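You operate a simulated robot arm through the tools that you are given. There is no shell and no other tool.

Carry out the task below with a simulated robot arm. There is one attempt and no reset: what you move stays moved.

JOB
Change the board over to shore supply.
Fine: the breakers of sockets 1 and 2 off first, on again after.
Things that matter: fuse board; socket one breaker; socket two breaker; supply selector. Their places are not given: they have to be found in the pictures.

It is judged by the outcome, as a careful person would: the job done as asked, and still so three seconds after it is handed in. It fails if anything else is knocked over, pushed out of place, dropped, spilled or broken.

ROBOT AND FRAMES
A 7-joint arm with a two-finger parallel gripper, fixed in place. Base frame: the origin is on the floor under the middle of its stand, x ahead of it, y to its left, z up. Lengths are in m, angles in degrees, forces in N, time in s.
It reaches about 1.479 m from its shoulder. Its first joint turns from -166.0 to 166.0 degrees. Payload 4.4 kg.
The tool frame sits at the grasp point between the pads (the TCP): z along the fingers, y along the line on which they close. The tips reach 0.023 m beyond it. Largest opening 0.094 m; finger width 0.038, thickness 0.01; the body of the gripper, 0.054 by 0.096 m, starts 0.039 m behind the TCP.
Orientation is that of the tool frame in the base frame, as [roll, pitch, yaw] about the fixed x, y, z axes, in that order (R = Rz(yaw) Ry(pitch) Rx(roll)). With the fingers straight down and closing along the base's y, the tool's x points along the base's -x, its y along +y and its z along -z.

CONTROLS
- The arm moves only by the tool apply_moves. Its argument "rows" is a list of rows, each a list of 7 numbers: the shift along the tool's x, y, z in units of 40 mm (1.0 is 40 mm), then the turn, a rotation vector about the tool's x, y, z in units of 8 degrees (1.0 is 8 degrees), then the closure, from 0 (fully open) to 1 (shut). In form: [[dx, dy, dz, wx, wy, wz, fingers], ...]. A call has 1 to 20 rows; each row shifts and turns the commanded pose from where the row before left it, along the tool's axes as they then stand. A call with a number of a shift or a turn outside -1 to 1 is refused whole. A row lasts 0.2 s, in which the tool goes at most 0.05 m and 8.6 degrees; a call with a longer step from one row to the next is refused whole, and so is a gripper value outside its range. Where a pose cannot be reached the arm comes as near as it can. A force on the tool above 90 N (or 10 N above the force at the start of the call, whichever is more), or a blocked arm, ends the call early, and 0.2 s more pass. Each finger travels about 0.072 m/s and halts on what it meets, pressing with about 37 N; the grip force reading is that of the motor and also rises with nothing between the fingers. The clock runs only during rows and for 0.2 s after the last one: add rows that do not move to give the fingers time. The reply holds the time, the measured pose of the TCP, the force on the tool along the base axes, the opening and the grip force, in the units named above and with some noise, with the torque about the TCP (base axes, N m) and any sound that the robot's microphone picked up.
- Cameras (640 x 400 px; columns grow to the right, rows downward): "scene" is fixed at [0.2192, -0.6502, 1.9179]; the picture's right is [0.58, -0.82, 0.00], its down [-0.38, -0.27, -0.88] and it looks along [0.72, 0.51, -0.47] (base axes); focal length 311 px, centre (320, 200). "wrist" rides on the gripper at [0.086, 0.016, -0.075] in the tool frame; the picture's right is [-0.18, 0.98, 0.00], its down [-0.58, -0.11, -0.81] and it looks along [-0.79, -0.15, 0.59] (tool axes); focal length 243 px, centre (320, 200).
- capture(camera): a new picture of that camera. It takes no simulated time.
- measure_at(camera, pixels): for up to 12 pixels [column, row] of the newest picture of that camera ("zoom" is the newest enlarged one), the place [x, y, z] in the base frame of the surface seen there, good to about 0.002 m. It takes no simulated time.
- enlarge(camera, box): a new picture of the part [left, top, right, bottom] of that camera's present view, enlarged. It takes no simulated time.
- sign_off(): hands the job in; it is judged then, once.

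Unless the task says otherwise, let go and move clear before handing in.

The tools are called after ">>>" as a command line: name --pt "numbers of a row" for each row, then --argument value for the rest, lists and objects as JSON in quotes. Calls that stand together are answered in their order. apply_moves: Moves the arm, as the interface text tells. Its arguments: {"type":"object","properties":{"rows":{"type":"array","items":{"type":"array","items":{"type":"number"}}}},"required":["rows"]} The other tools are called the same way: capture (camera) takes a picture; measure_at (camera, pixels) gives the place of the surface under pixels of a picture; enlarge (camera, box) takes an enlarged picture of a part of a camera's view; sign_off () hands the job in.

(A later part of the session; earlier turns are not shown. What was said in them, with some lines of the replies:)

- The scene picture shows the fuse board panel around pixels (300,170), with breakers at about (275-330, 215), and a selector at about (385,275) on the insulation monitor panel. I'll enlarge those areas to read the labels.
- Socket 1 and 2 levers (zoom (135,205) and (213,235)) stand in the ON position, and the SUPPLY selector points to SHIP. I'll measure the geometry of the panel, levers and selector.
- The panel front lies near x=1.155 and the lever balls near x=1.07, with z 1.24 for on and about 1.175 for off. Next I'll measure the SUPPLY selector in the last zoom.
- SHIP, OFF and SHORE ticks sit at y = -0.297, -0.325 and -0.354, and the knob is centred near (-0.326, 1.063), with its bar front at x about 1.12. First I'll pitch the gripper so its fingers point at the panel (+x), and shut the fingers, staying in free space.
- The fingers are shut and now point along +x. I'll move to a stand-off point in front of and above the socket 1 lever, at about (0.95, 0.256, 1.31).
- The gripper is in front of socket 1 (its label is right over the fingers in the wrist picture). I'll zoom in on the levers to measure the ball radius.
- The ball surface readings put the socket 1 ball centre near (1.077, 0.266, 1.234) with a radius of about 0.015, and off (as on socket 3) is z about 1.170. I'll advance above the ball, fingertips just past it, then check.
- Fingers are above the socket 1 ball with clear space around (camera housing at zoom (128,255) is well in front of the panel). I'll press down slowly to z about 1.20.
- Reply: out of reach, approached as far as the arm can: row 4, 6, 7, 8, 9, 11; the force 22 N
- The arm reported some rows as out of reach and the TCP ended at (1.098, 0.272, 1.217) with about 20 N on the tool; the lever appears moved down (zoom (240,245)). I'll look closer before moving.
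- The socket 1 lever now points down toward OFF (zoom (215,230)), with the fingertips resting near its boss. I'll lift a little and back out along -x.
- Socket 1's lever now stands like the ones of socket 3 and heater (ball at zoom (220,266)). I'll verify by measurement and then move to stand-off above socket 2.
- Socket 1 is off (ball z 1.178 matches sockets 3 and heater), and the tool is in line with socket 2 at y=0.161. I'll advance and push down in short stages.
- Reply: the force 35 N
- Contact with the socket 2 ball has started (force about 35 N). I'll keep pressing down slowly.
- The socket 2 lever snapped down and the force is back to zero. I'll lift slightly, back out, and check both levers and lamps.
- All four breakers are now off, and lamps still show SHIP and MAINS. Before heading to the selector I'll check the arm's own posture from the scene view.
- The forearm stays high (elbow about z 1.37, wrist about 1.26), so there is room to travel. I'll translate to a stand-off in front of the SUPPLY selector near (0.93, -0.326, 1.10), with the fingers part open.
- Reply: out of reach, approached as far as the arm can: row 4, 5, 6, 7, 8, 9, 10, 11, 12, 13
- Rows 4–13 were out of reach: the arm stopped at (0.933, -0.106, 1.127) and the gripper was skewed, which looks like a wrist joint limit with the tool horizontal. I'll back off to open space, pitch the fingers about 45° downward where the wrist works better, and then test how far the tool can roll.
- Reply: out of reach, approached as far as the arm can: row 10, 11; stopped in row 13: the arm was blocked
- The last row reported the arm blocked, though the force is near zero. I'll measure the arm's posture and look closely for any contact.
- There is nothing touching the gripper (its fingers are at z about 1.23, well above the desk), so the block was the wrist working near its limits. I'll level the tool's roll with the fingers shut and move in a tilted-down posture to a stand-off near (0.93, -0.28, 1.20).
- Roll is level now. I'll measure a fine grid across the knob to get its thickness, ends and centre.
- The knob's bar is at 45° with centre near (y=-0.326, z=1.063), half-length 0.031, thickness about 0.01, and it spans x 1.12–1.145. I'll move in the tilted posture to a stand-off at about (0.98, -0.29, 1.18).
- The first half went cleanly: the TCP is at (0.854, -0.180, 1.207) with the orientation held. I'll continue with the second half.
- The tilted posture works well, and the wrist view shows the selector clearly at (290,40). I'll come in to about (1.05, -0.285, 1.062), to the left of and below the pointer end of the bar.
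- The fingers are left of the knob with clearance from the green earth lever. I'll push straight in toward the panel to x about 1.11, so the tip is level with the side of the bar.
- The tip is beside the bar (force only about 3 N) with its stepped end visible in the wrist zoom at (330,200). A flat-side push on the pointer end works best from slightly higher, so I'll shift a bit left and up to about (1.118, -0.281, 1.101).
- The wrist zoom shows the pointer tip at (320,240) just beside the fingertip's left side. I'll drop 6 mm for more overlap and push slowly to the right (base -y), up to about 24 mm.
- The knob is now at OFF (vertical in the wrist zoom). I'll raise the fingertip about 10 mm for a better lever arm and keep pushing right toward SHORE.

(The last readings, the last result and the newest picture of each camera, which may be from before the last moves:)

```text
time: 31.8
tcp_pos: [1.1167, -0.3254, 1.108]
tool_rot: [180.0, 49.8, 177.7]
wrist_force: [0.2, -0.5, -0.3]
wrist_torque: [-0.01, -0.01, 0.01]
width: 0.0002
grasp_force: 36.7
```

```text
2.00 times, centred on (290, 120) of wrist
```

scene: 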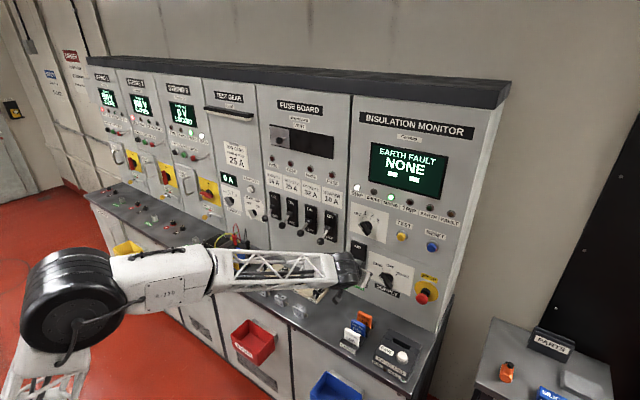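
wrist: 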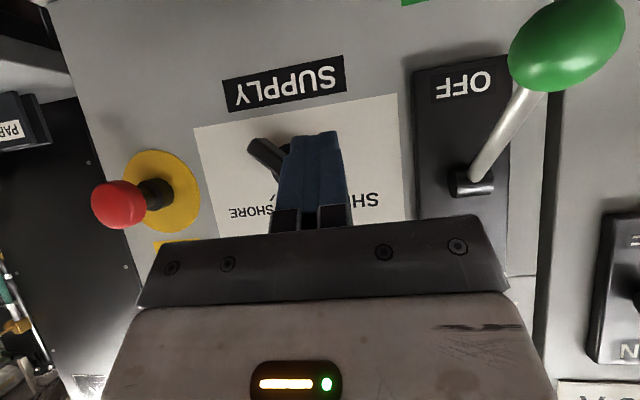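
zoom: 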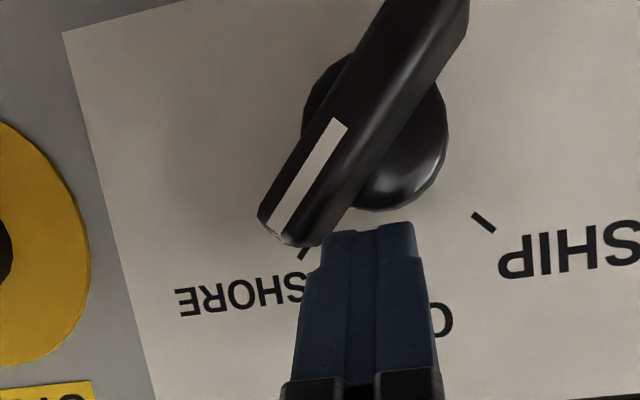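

The pointer has snapped round to the SHORE tick (wrist zoom (300,180)) and the force is zero. I'll lift clear, back out and check lamps and knob.

>>> apply_moves --pt "-0.191 0.05 -0.161 0 0 0 1" --pt "-0.191 0.05 -0.161 0 0 0 1" --pt "0.3 0 -0.7 0 0 0 1" --pt "0.3 0 -0.8 0 0 0 1" --pt "0.2 0 -0.9 0 0 0 1" --pt "0 0.5 -0.8 0 0 0 1" --pt "0 0 0 0 0 0 1"

>>> capture --camera "wrist"

>>> capture --camera "scene"

>>> enlarge --camera "scene" --box '[335, 130, 475, 310]'

```text
time: 33.4
tcp_pos: [0.9983, -0.2954, 1.1896]
tool_rot: [180.0, 49.8, 177.7]
wrist_force: [0.0, -0.3, 0.1]
wrist_torque: [0.02, -0.04, 0.02]
width: 0.0
grasp_force: 36.1
```

```text
taken
```

wrist: 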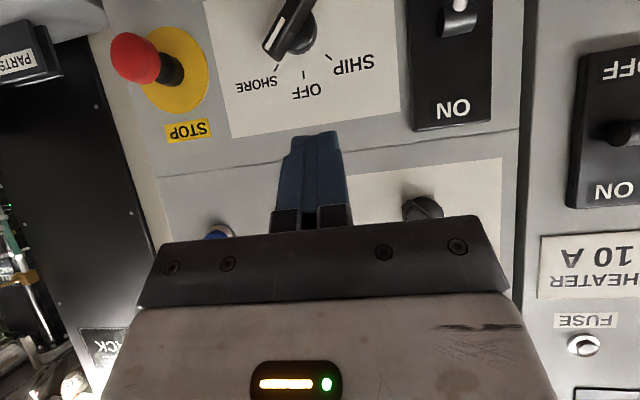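

```text
taken
```

scene: 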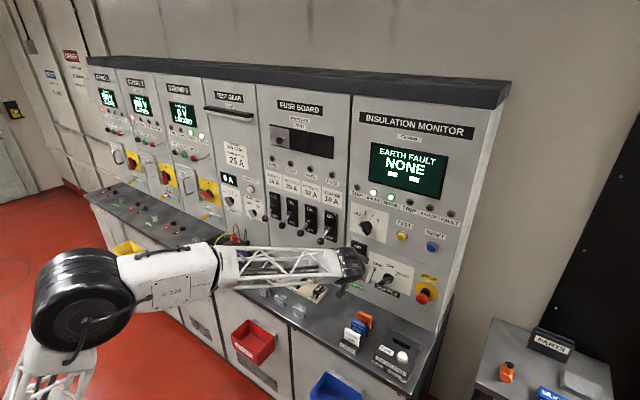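

```text
2.22 times, centred on (405, 220) of scene
```

zoom: 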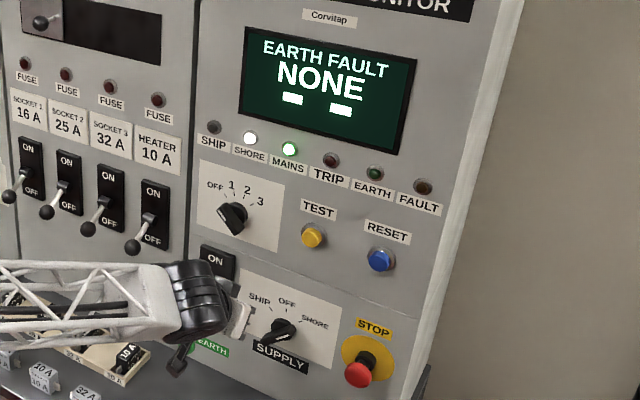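

The SHORE lamp (zoom (250,138)) is now lit, SHIP is dark and MAINS stays green: the supply is on shore. Next I'll travel back in the same tilted posture toward the breakers, and measure the off-position balls and the nearby strip lamp knob.

>>> apply_moves --pt "-0.062 0.812 -0.314 0 0 0 1" --pt "-0.062 0.812 -0.314 0 0 0 1" --pt "-0.062 0.812 -0.314 0 0 0 1" --pt "-0.062 0.812 -0.314 0 0 0 1" --pt "-0.062 0.812 -0.314 0 0 0 1" --pt "-0.062 0.812 -0.314 0 0 0 1" --pt "-0.062 0.812 -0.314 0 0 0 1" --pt "-0.062 0.812 -0.314 0 0 0 1" --pt "-0.062 0.812 -0.314 0 0 0 1" --pt "0 0 0 0 0 0 1"

>>> enlarge --camera "scene" --box '[240, 170, 340, 250]'

>>> capture --camera "wrist"

```text
time: 35.6
tcp_pos: [0.9462, -0.0973, 1.2276]
tool_rot: [179.3, 50.0, 177.7]
wrist_force: [-0.1, 0.5, 0.1]
wrist_torque: [-0.03, 0.0, 0.01]
width: 0.0001
grasp_force: 37.1
out of reach, approached as far as the arm can: row 6, 7, 8, 9
```

```text
5.00 times, centred on (290, 210) of scene
```

zoom: 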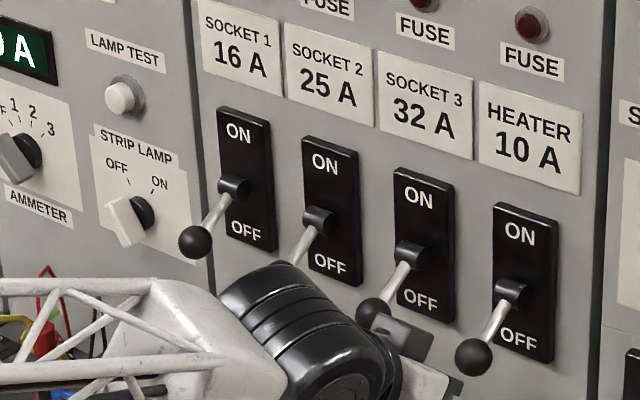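

```text
taken
```

wrist: 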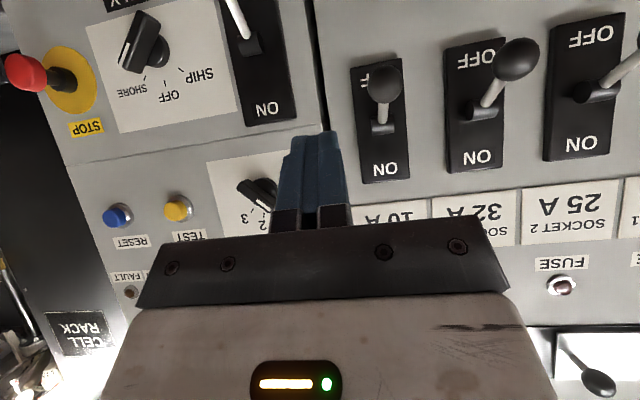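

The arm stalled again near y=-0.10 at this tilt (close to a straight-wrist posture), with the rest unharmed. I'll tilt the fingers more steeply (about 64° down), where the wrist bends well away from that posture, then continue.

>>> apply_moves --pt "0 0 -0.3 0 0.7 0 1" --pt "0 0 -0.3 0 0.7 0 1" --pt "0 0 -0.3 0 0.7 0 1" --pt "0 0 -0.2 0 0.7 0 1" --pt "0 0 0 0 0.3 0 1" --pt "0 0 0 0 0 0 1"

>>> capture --camera "scene"

```text
time: 37.0
tcp_pos: [0.9333, -0.0981, 1.2079]
tool_rot: [179.0, 47.4, 177.8]
wrist_force: [0.2, 0.3, -0.5]
wrist_torque: [-0.02, 0.0, -0.01]
width: 0.0
grasp_force: 37.0
out of reach, approached as far as the arm can: row 1, 2, 3, 4
```

```text
taken
```

scene: 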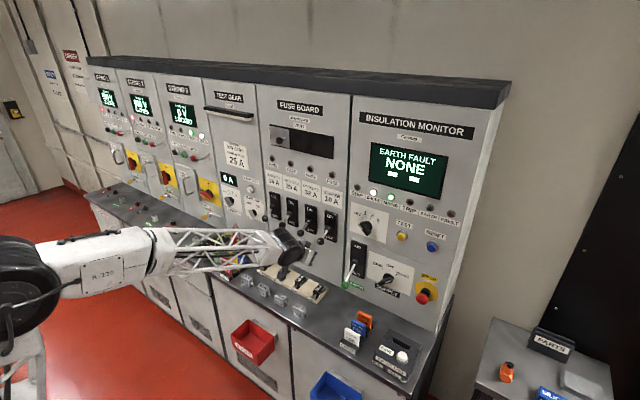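

The tilt barely changed, so some joint is at its limit. I'll measure the arm's posture to understand which.

>>> measure_at --camera "scene" --pixels '[[290, 240], [270, 250], [250, 250], [200, 250], [145, 255], [100, 260], [60, 262], [15, 275], [15, 330], [20, 370], [300, 255], [285, 258]]'

>>> enlarge --camera "scene" --box '[0, 200, 330, 400]'

>>> enlarge --camera "scene" --box '[240, 210, 330, 280]'

```text
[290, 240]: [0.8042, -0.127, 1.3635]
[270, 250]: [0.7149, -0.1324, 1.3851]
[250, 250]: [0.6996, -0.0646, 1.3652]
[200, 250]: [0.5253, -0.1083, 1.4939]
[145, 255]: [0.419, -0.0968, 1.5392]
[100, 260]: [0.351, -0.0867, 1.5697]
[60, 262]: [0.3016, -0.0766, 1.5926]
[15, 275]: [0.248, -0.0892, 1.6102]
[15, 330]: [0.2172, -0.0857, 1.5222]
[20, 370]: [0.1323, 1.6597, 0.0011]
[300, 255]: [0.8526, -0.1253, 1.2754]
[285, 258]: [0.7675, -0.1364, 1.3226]
```

```text
1.94 times, centred on (165, 300) of scene
```

zoom: 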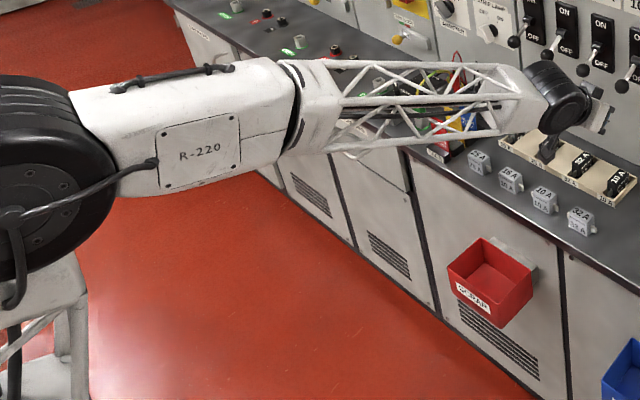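

```text
5.71 times, centred on (285, 245) of scene
```

zoom: 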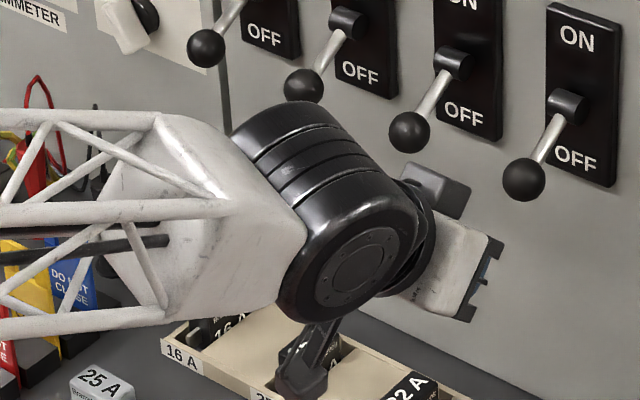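

The forearm slopes down about 26° and the tool about 43°, so the wrist is nearly straight and probably the last joint is at its stop. I'll probe by rolling the tool +16° to see whether that frees it.

>>> apply_moves --pt "0 0 0 0 0 1 1" --pt "0 0 0 0 0 1 1" --pt "0 0 0 0 0 0 1"

```text
time: 37.8
tcp_pos: [0.9156, -0.1021, 1.1513]
tool_rot: [163.6, 42.6, 155.9]
wrist_force: [-0.1, -0.8, 0.4]
wrist_torque: [-0.03, 0.01, 0.02]
width: 0.0
grasp_force: 37.5
out of reach, approached as far as the arm can: row 1, 2
```

The arm dropped a few cm while rolling, so I'll stop blind probing. I'll look closely at the wrist joint to work out how it is turned.

>>> enlarge --camera "scene" --box '[235, 215, 335, 305]'

>>> capture --camera "wrist"

```text
4.44 times, centred on (285, 260) of scene
```

zoom: 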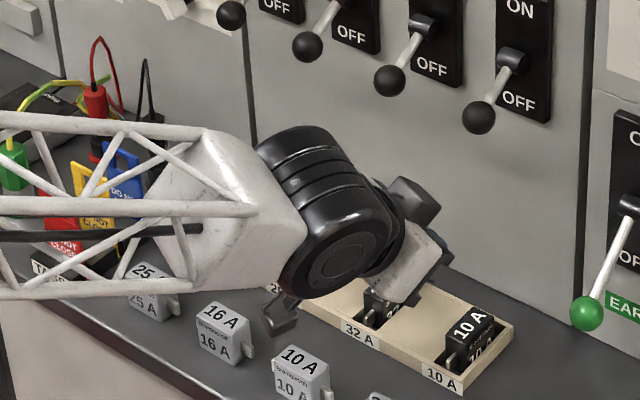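

```text
taken
```

wrist: 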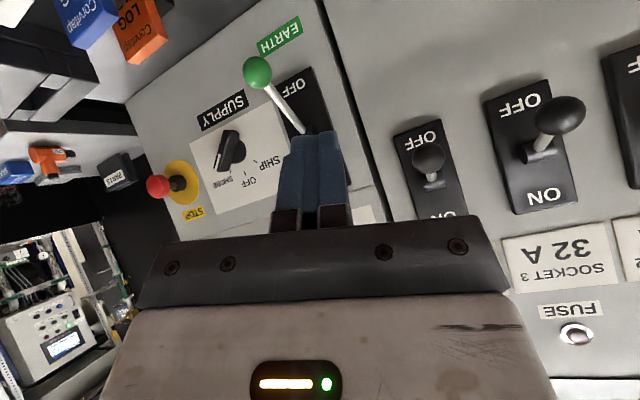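

>>> measure_at --camera "zoom" --pixels '[[335, 265], [310, 270], [360, 250], [335, 245], [330, 285], [315, 250], [355, 270], [290, 150], [320, 150], [345, 195], [300, 190], [420, 260]]'

>>> measure_at --camera "scene" --pixels '[[225, 256], [180, 258], [130, 262], [90, 265], [60, 265], [20, 300], [40, 290], [10, 320], [30, 330]]'

```text
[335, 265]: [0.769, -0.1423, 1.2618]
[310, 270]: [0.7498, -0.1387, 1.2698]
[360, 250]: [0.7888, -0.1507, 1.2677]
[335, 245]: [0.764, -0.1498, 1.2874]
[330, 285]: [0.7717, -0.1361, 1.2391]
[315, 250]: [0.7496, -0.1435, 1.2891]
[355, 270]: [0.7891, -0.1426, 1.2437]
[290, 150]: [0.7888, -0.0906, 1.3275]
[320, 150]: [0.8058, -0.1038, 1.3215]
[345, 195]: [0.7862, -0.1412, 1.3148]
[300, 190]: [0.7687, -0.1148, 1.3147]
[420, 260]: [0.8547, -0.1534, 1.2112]
```

```text
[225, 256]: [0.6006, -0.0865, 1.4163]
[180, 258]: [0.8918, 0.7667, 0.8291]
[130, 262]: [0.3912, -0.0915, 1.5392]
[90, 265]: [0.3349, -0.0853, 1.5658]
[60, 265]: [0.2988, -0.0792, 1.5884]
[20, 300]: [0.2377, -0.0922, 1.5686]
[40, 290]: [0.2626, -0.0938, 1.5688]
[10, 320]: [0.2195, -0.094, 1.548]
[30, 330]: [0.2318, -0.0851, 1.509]
```

Working through the posture: the forearm's roll joint has flipped near its stop, because bend went down via the left side. To undo it I should swing the tool to the left, then up to horizontal, so the wrist bends upward as at the start. I'll begin with a small leftward swing in free space.

>>> apply_moves --pt "0 0 0 -0.8 0 0 1" --pt "0 0 0 -0.8 0 0 1" --pt "0 0 0 -0.8 0 0 1" --pt "0 0 0 0 0 0 1"

```text
time: 38.8
tcp_pos: [0.9153, -0.1027, 1.1517]
tool_rot: [144.5, 42.6, 155.8]
wrist_force: [0.9, -0.4, 0.4]
wrist_torque: [0.01, 0.0, 0.0]
width: 0.0002
grasp_force: 37.1
```

That swing went through with no complaint, confirming the diagnosis. Now I'll tilt the tool up by 32° about its y axis, which takes the wrist round to the upward-bent side.

>>> apply_moves --pt "0 0 0 0 -1 0 1" --pt "0 0 0 0 -1 0 1" --pt "0 0 0 0 -1 0 1" --pt "0 0 0 0 -1 0 1" --pt "0 0 0 0 0 0 1"

```text
time: 40.0
tcp_pos: [0.9161, -0.1033, 1.1514]
tool_rot: [109.3, 63.0, 113.0]
wrist_force: [0.7, 0.1, 0.2]
wrist_torque: [-0.01, -0.02, 0.01]
width: 0.0002
grasp_force: 36.8
```

The tool is now nearly horizontal again with the wrist on the good side, position held. I'll translate up and left to about (0.936, 0.007, 1.25).

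>>> apply_moves --pt "-0.233 0.709 0.077 0 0 0 1" --pt "-0.233 0.709 0.077 0 0 0 1" --pt "-0.233 0.709 0.077 0 0 0 1" --pt "-0.233 0.709 0.077 0 0 0 1" --pt "-0.233 0.709 0.077 0 0 0 1" --pt "0 0 0 0 0 0 1"

```text
time: 41.4
tcp_pos: [0.9356, 0.0065, 1.2506]
tool_rot: [109.4, 63.1, 113.1]
wrist_force: [0.2, 0.2, 0.4]
wrist_torque: [-0.01, 0.0, -0.02]
width: 0.0002
grasp_force: 37.4
```

Clean move, TCP at (0.936, 0.007, 1.251). Now I'll roll the tool so the fingers close vertically (one above, one below a lever ball) and point straight at the panel, with the fingers part open.

>>> apply_moves --pt "0 0 0 -0.0628 -0.1374 0.897 0.5" --pt "0 0 0 -0.0628 -0.1374 0.897 0.5" --pt "0 0 0 -0.0628 -0.1374 0.897 0.5" --pt "0 0 0 -0.0628 -0.1374 0.897 0.5" --pt "0 0 0 -0.0628 -0.1374 0.897 0.5" --pt "0 0 0 -0.0628 -0.1374 0.897 0.5" --pt "0 0 0 -0.0628 -0.1374 0.897 0.5" --pt "0 0 0 -0.0628 -0.1374 0.897 0.5" --pt "0 0 0 -0.0628 -0.1374 0.897 0.5" --pt "0 0 0 0 0 0 0.5"

>>> capture --camera "scene"

>>> capture --camera "wrist"

```text
time: 43.6
tcp_pos: [0.9357, 0.0067, 1.2515]
tool_rot: [89.9, 0.0, 90.0]
wrist_force: [-0.4, -0.1, -0.2]
wrist_torque: [0.02, 0.0, 0.01]
width: 0.047
grasp_force: 0.1
```

```text
taken
```

scene: 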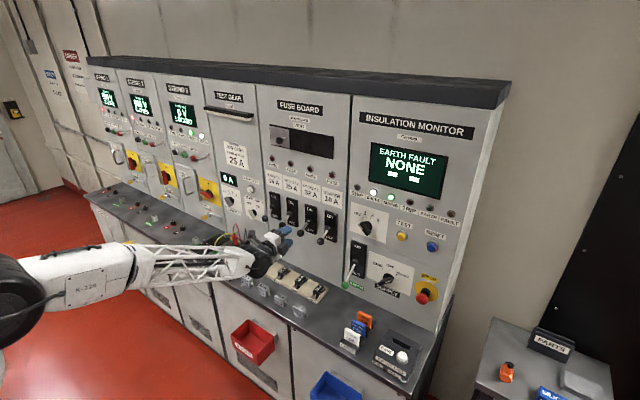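

```text
taken
```

wrist: 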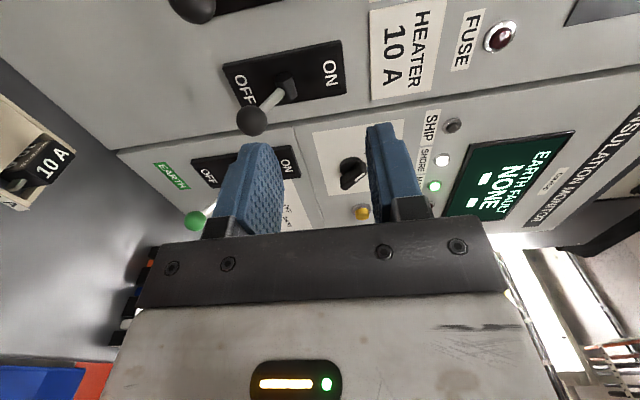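

The pose is exactly as wanted: fingers point at the panel, closing vertically, 47 mm open. I'll move across to socket 2 (y=0.162) at x about 1.02, staying above the ball height.

>>> apply_moves --pt "0.776 0 0.42 0 0 0 0.5" --pt "0.776 0 0.42 0 0 0 0.5" --pt "0.776 0 0.42 0 0 0 0.5" --pt "0.776 0 0.42 0 0 0 0.5" --pt "0.776 0 0.42 0 0 0 0.5" --pt "0 0 0 0 0 0 0.5"

>>> enlarge --camera "scene" --box '[240, 170, 340, 250]'

```text
time: 45.0
tcp_pos: [1.0191, 0.1643, 1.2554]
tool_rot: [89.9, 0.0, 90.1]
wrist_force: [-0.4, 0.1, -0.6]
wrist_torque: [-0.02, -0.02, 0.0]
width: 0.047
grasp_force: 0.2
```

```text
5.00 times, centred on (290, 210) of scene
```

zoom: 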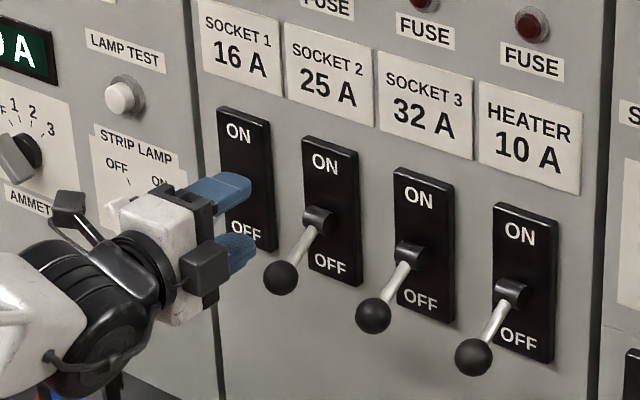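

The gripper is in front of socket 2 and the lever balls are clear below it. I'll measure the socket 2 ball at zoom (281,277) again and descend to its height.

>>> measure_at --camera "zoom" --pixels '[[281, 277], [281, 262], [281, 292], [374, 315], [473, 357], [318, 220]]'

>>> apply_moves --pt "0 -0.5 0 0 0 0 0.5" --pt "0 -0.5 0 0 0 0 0.5" --pt "0 -0.5 0 0 0 0 0.5" --pt "0 -0.5 0 0 0 0 0.5" --pt "0 0 0 0 0 0 0.5"

```text
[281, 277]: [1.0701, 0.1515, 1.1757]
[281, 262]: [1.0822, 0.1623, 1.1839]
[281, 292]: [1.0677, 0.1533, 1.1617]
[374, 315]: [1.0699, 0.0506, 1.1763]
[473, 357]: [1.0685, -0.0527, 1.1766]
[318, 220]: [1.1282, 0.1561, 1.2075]
```

```text
time: 46.2
tcp_pos: [1.0205, 0.1623, 1.1724]
tool_rot: [90.1, 0.1, 90.0]
wrist_force: [0.3, -0.6, 1.1]
wrist_torque: [-0.08, -0.02, 0.02]
width: 0.047
grasp_force: 0.0
```

The TCP is level with the ball (z 1.172 against a ball centre of about 1.168). I'll advance so the ball sits between the fingers.

>>> apply_moves --pt "0 -0.03 0.48 0 0 0 0.5" --pt "0 -0.03 0.48 0 0 0 0.5" --pt "0 0 0.48 0 0 0 0.5" --pt "0 0 0 0 0 0 0.5"

>>> enlarge --camera "scene" --box '[240, 170, 340, 250]'

>>> capture --camera "wrist"

```text
time: 47.2
tcp_pos: [1.0782, 0.1625, 1.1696]
tool_rot: [90.0, 0.0, 89.9]
wrist_force: [0.3, 1.0, -0.7]
wrist_torque: [-0.01, 0.0, -0.03]
width: 0.047
grasp_force: 0.0
```

```text
5.00 times, centred on (290, 210) of scene
```

zoom: 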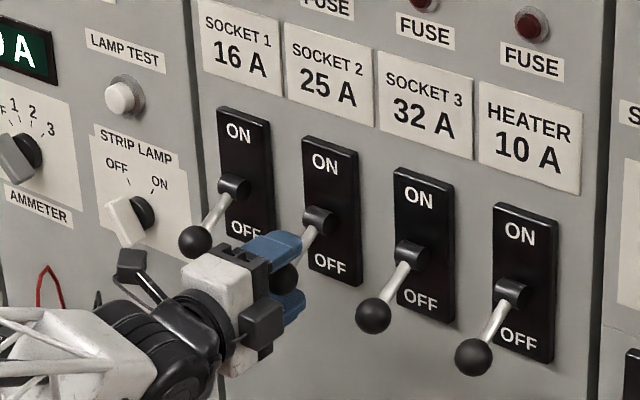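

```text
taken
```

wrist: 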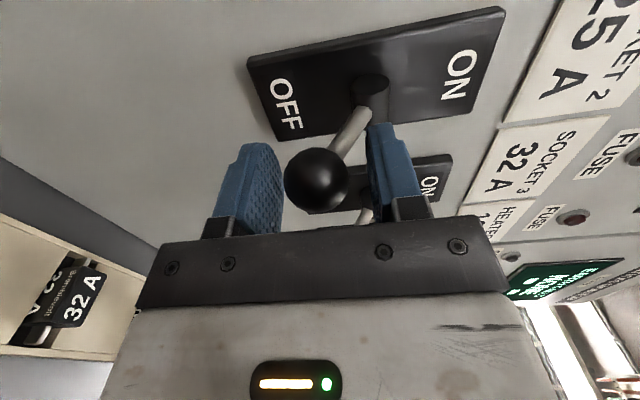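

The ball sits neatly between the two fingers (wrist (317,180)). I'll raise slowly to lift the socket 2 lever to ON.

>>> apply_moves --pt "0 0.2 0 0 0 0 0.5" --pt "0 0.2 0 0 0 0 0.5" --pt "0 0.2 0 0 0 0 0.5" --pt "0 0.2 0 0 0 0 0.5" --pt "0 0.2 0 0 0 0 0.5" --pt "0 0.2 0 0 0 0 0.5" --pt "0 0.2 0 0 0 0 0.5" --pt "0 0.2 0 0 0 0 0.5" --pt "0 0.15 0 0 0 0 0.5" --pt "0 0 0 0 0 0 0.5"

>>> enlarge --camera "scene" --box '[240, 170, 340, 250]'

>>> capture --camera "wrist"

```text
time: 49.4
tcp_pos: [1.0763, 0.1617, 1.238]
tool_rot: [90.1, 0.0, 90.1]
wrist_force: [-2.3, 1.3, -2.8]
wrist_torque: [0.04, 0.12, 0.0]
width: 0.0485
grasp_force: 1.7
```

```text
5.00 times, centred on (290, 210) of scene
```

zoom: 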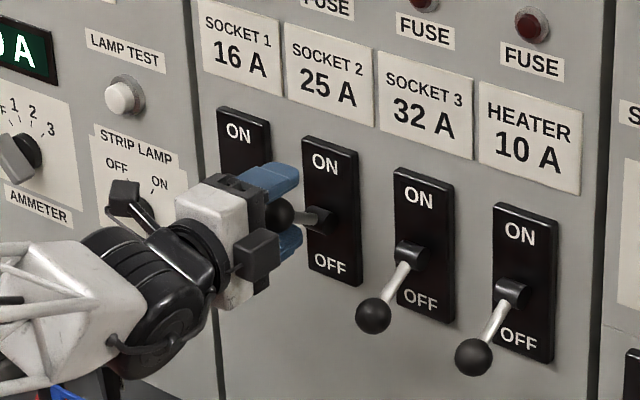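

```text
taken
```

wrist: 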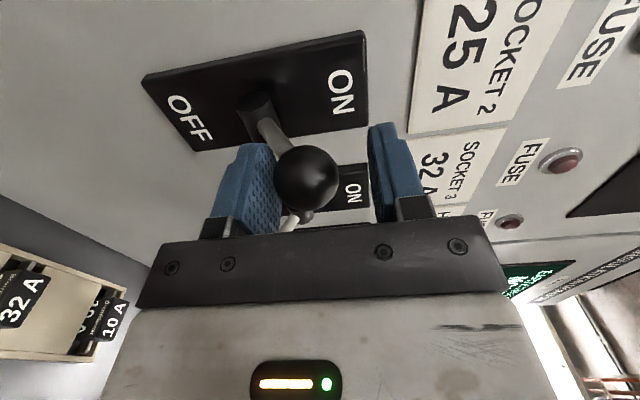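

The socket 2 lever is up at ON. I'll center on the ball (down 4 mm), then back out straight along -x.

>>> apply_moves --pt "0 -0.1 0 0 0 0 0.45" --pt "0 0 -0.4 0 0 0 0.45" --pt "0 0 -0.6 0 0 0 0.45" --pt "0 0 -0.6 0 0 0 0.45" --pt "0 0 0 0 0 0 0.45"

>>> enlarge --camera "scene" --box '[240, 170, 340, 250]'

```text
time: 50.6
tcp_pos: [1.0134, 0.1607, 1.2349]
tool_rot: [89.9, -0.1, 90.0]
wrist_force: [0.9, -0.4, -0.7]
wrist_torque: [0.0, -0.01, -0.01]
width: 0.0518
grasp_force: 0.1
```

```text
5.00 times, centred on (290, 210) of scene
```

zoom: 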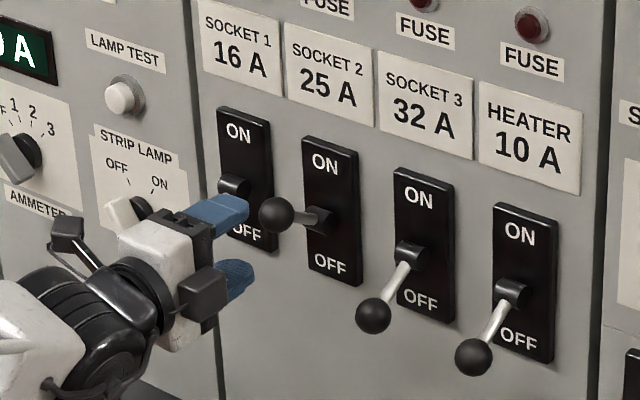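

Socket 2's lever is up, like it was at the start. I'll verify its ball position and measure the strip lamp knob (zoom (122,215)) for clearance before going to socket 1.

>>> measure_at --camera "zoom" --pixels '[[276, 215], [118, 212], [140, 205], [125, 96], [110, 215]]'

>>> apply_moves --pt "0.1 0.3 -0.3 0 0 0 0.5" --pt "0.65 0 0 0 0 0 0.5" --pt "0.65 0 0 0 0 0 0.5" --pt "0.65 0 0 0 0 0 0.5" --pt "0.58 0 0 0 0 0 0.5" --pt "0 0 0 0 0 0 0.5"

>>> enlarge --camera "scene" --box '[220, 170, 320, 250]'

```text
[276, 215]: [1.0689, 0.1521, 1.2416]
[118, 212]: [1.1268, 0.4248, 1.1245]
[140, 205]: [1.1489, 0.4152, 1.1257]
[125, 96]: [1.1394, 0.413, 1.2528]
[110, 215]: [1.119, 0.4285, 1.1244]
```

```text
time: 52.0
tcp_pos: [0.9988, 0.2688, 1.2481]
tool_rot: [90.0, 0.1, 90.0]
wrist_force: [-1.0, -0.4, 0.9]
wrist_torque: [-0.03, -0.01, -0.03]
width: 0.0469
grasp_force: 0.0
```

```text
5.00 times, centred on (270, 210) of scene
```

zoom: 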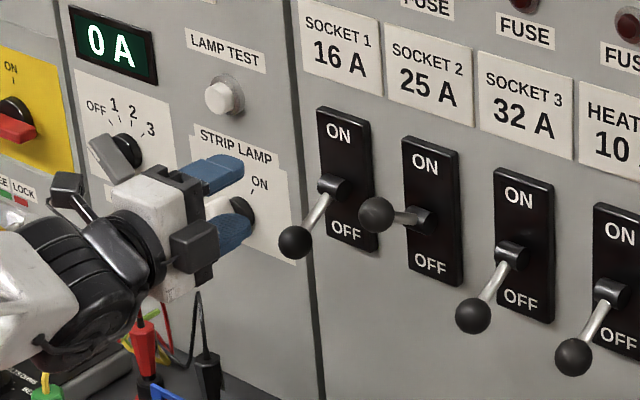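

Socket 2's ball reads z=1.2416, the same as its starting ON position. The tool is now in line with socket 1 (y=0.269), and I'll descend to its ball height.

>>> apply_moves --pt "-0.01 -0.49 0.1 0 0 0 0.5" --pt "-0.01 -0.49 0.1 0 0 0 0.5" --pt "-0.01 -0.49 0.1 0 0 0 0.5" --pt "-0.01 -0.48 0.1 0 0 0 0.5" --pt "0 0 0 0 0 0 0.5"

>>> enlarge --camera "scene" --box '[220, 170, 320, 250]'

>>> capture --camera "wrist"

```text
time: 53.2
tcp_pos: [1.0158, 0.2651, 1.1687]
tool_rot: [90.0, 0.1, 90.0]
wrist_force: [-0.7, -0.3, -0.5]
wrist_torque: [0.02, -0.02, -0.01]
width: 0.047
grasp_force: 0.0
```

```text
5.00 times, centred on (270, 210) of scene
```

zoom: 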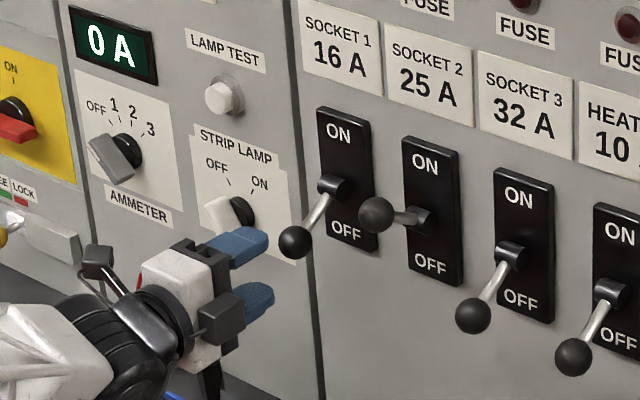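

```text
taken
```

wrist: 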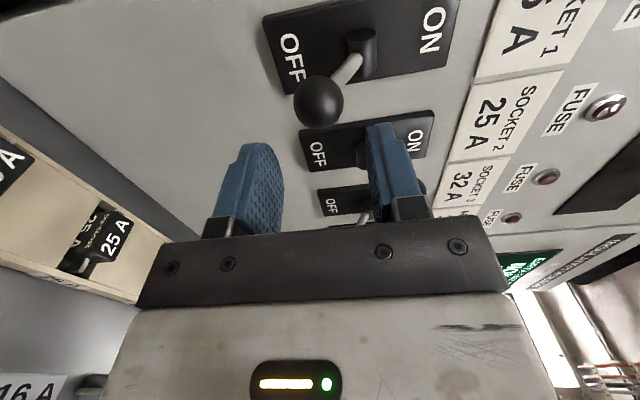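

The socket 1 ball (wrist (318,100)) lies between the fingers' lines. I'll advance so it sits between them.

>>> apply_moves --pt "0.01 0.02 0.52 0 0 0 0.5" --pt "0.01 0.02 0.52 0 0 0 0.5" --pt "0.01 0 0.52 0 0 0 0.5" --pt "0 0 0 0 0 0 0.5"

>>> enlarge --camera "scene" --box '[220, 170, 320, 250]'

>>> capture --camera "wrist"

```text
time: 54.2
tcp_pos: [1.0788, 0.268, 1.1702]
tool_rot: [90.0, 0.0, 89.9]
wrist_force: [-1.0, 0.3, -0.4]
wrist_torque: [0.02, 0.0, 0.02]
width: 0.047
grasp_force: 0.0
```

```text
5.00 times, centred on (270, 210) of scene
```

zoom: 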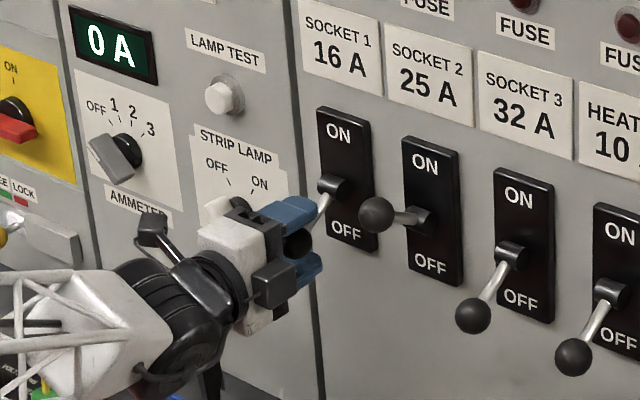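

```text
taken
```

wrist: 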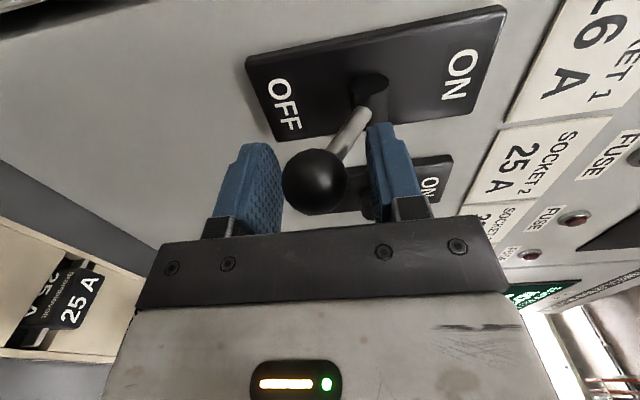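

The socket 1 ball sits between the fingers exactly as socket 2's did. I'll raise it with the same motion.

>>> apply_moves --pt "0 0.2 0 0 0 0 0.5" --pt "0 0.2 0 0 0 0 0.5" --pt "0 0.2 0 0 0 0 0.5" --pt "0 0.2 0 0 0 0 0.5" --pt "0 0.2 0 0 0 0 0.5" --pt "0 0.2 0 0 0 0 0.5" --pt "0 0.2 0 0 0 0 0.5" --pt "0 0.2 0 0 0 0 0.5" --pt "0 0.15 0 0 0 0 0.5" --pt "0 0 0 0 0 0 0.5"

>>> enlarge --camera "scene" --box '[220, 170, 320, 250]'

>>> capture --camera "wrist"

```text
time: 56.4
tcp_pos: [1.08, 0.2674, 1.2377]
tool_rot: [90.0, 0.0, 90.0]
wrist_force: [-6.2, -0.8, -7.9]
wrist_torque: [0.03, 0.34, 0.06]
width: 0.0503
grasp_force: 3.3
```

```text
5.00 times, centred on (270, 210) of scene
```

zoom: 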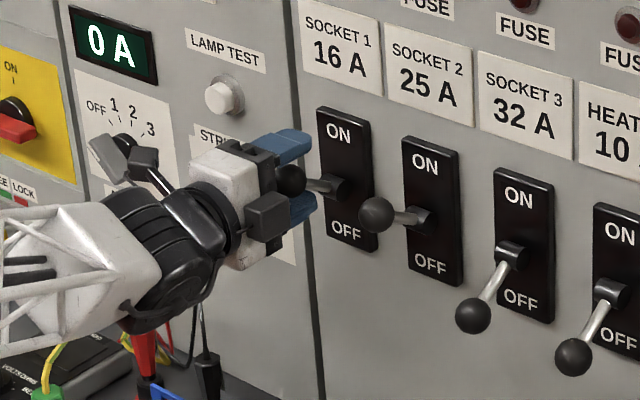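

```text
taken
```

wrist: 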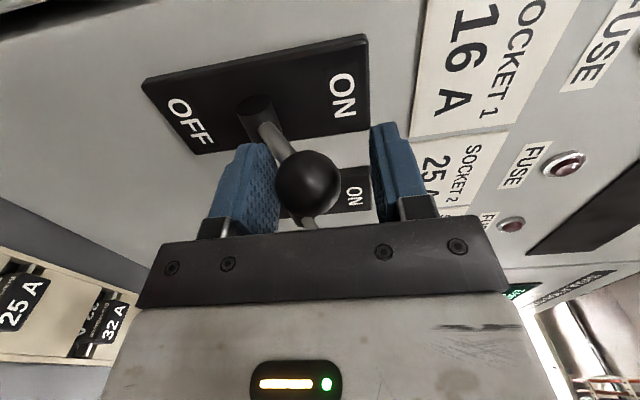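

Socket 1's lever is up at ON, with only a light 8 N contact at the lower finger. I'll ease down 4 mm and back out straight along -x.

>>> apply_moves --pt "0 -0.1 0 0 0 0 0.45" --pt "0 0 -0.4 0 0 0 0.45" --pt "0 0 -0.6 0 0 0 0.45" --pt "0 0 -0.7 0 0 0 0.45" --pt "0 0 -0.8 0 0 0 0.45" --pt "0 0 -0.8 0 0 0 0.45" --pt "0 0 0 0 0 0 0.45"

>>> capture --camera "scene"

>>> enlarge --camera "scene" --box '[335, 130, 475, 310]'

>>> enlarge --camera "scene" --box '[220, 170, 320, 250]'

```text
time: 58.0
tcp_pos: [0.9466, 0.2673, 1.235]
tool_rot: [90.0, 0.1, 90.0]
wrist_force: [-1.1, 0.2, -0.2]
wrist_torque: [-0.01, 0.0, -0.01]
width: 0.0518
grasp_force: 0.0
```

```text
taken
```

scene: 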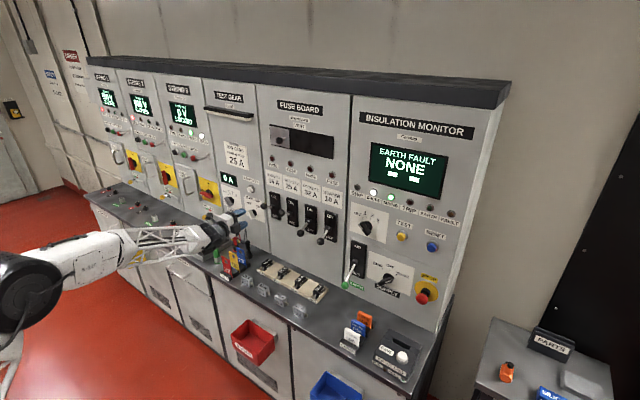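

```text
2.22 times, centred on (405, 220) of scene
```

zoom: 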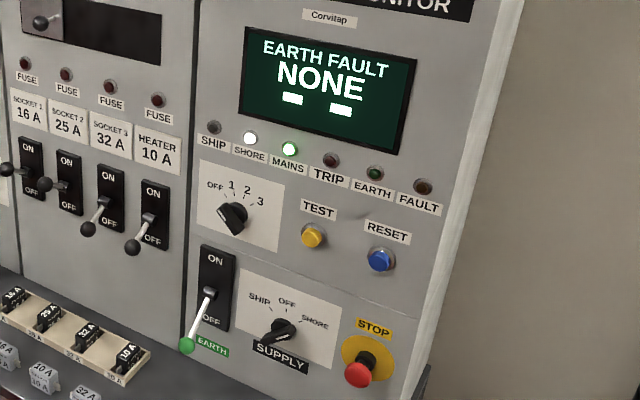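

```text
5.00 times, centred on (270, 210) of scene
```

zoom: 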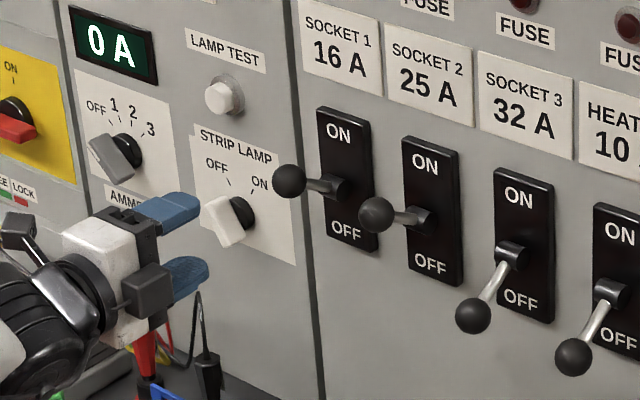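

All looks right: sockets 1 and 2 are up at ON, SHORE and MAINS lamps are lit, and no TRIP. I'll do a last check on the selector and the socket 1 ball, and move the arm further clear.

>>> measure_at --camera "zoom" --pixels '[[290, 181], [376, 215], [473, 316], [574, 356]]'

>>> enlarge --camera "scene" --box '[365, 250, 415, 300]'

>>> apply_moves --pt "0 0.3 -0.7 0 0 0 0.45" --pt "0 0.3 -0.7 0 0 0 0.45" --pt "0 0.3 -0.7 0 0 0 0.45" --pt "0 0 0 0 0 0 0.45"

>>> capture --camera "scene"

```text
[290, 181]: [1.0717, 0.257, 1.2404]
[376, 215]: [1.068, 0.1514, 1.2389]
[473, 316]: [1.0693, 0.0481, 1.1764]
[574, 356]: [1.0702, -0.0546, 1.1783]
```

```text
8.00 times, centred on (390, 275) of scene
```

zoom: 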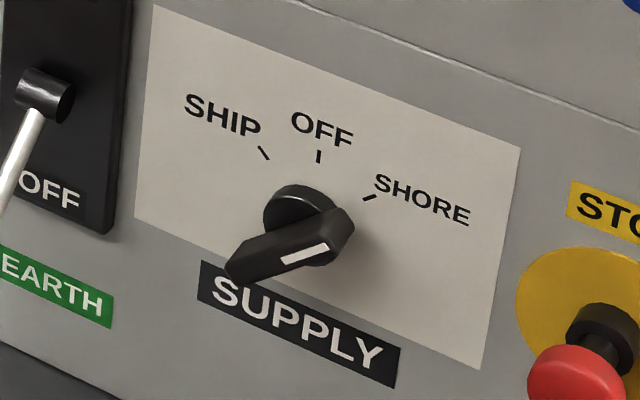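

```text
time: 59.0
tcp_pos: [0.8641, 0.2686, 1.2721]
tool_rot: [89.9, 0.0, 89.9]
wrist_force: [-0.2, 0.3, -0.2]
wrist_torque: [-0.01, 0.0, 0.01]
width: 0.0517
grasp_force: 0.1
```

```text
taken
```

scene: 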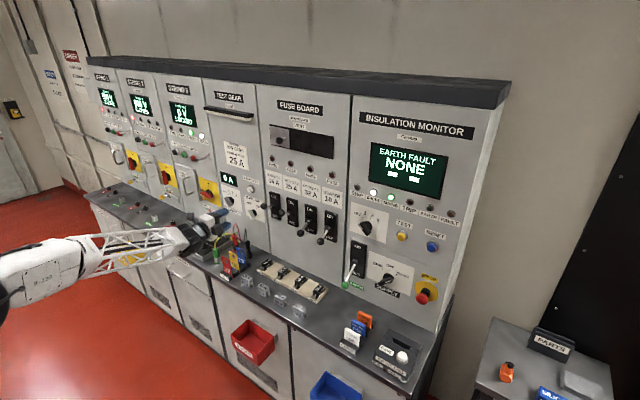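

The selector points at SHORE (zoom (335,225)) and the SHORE and MAINS lamps are lit. The balls of sockets 1 and 2 are back at z about 1.24 (ON), socket 3 and the heater are still off, and the arm is clear with nothing else disturbed. I'm handing the job in.

>>> sign_off

```text
The job is handed in.
```

The board is now on shore supply. I switched the socket 1 and 2 breakers off first, turned the supply selector from SHIP through OFF to SHORE, then put both breakers back on.

At hand-in:
- **Lamps:** SHORE and MAINS are lit, SHIP and TRIP are dark, and the display still reads "EARTH FAULT NONE".
- **Breakers:** The socket 1 and 2 levers are back in their starting ON positions. Socket 3 and the heater were off at the start and still are.
- **Surroundings:** In the last pictures nothing else had moved, and the arm is clear of the board.

The arm reached its joint limits several times on the way, so I had to change its posture and push the selector round with closed fingers. When I switched socket 1 off, the fingertips ended up close to the lever's mounting with about 20 N on the tool. The lever looked undamaged and worked normally afterwards.
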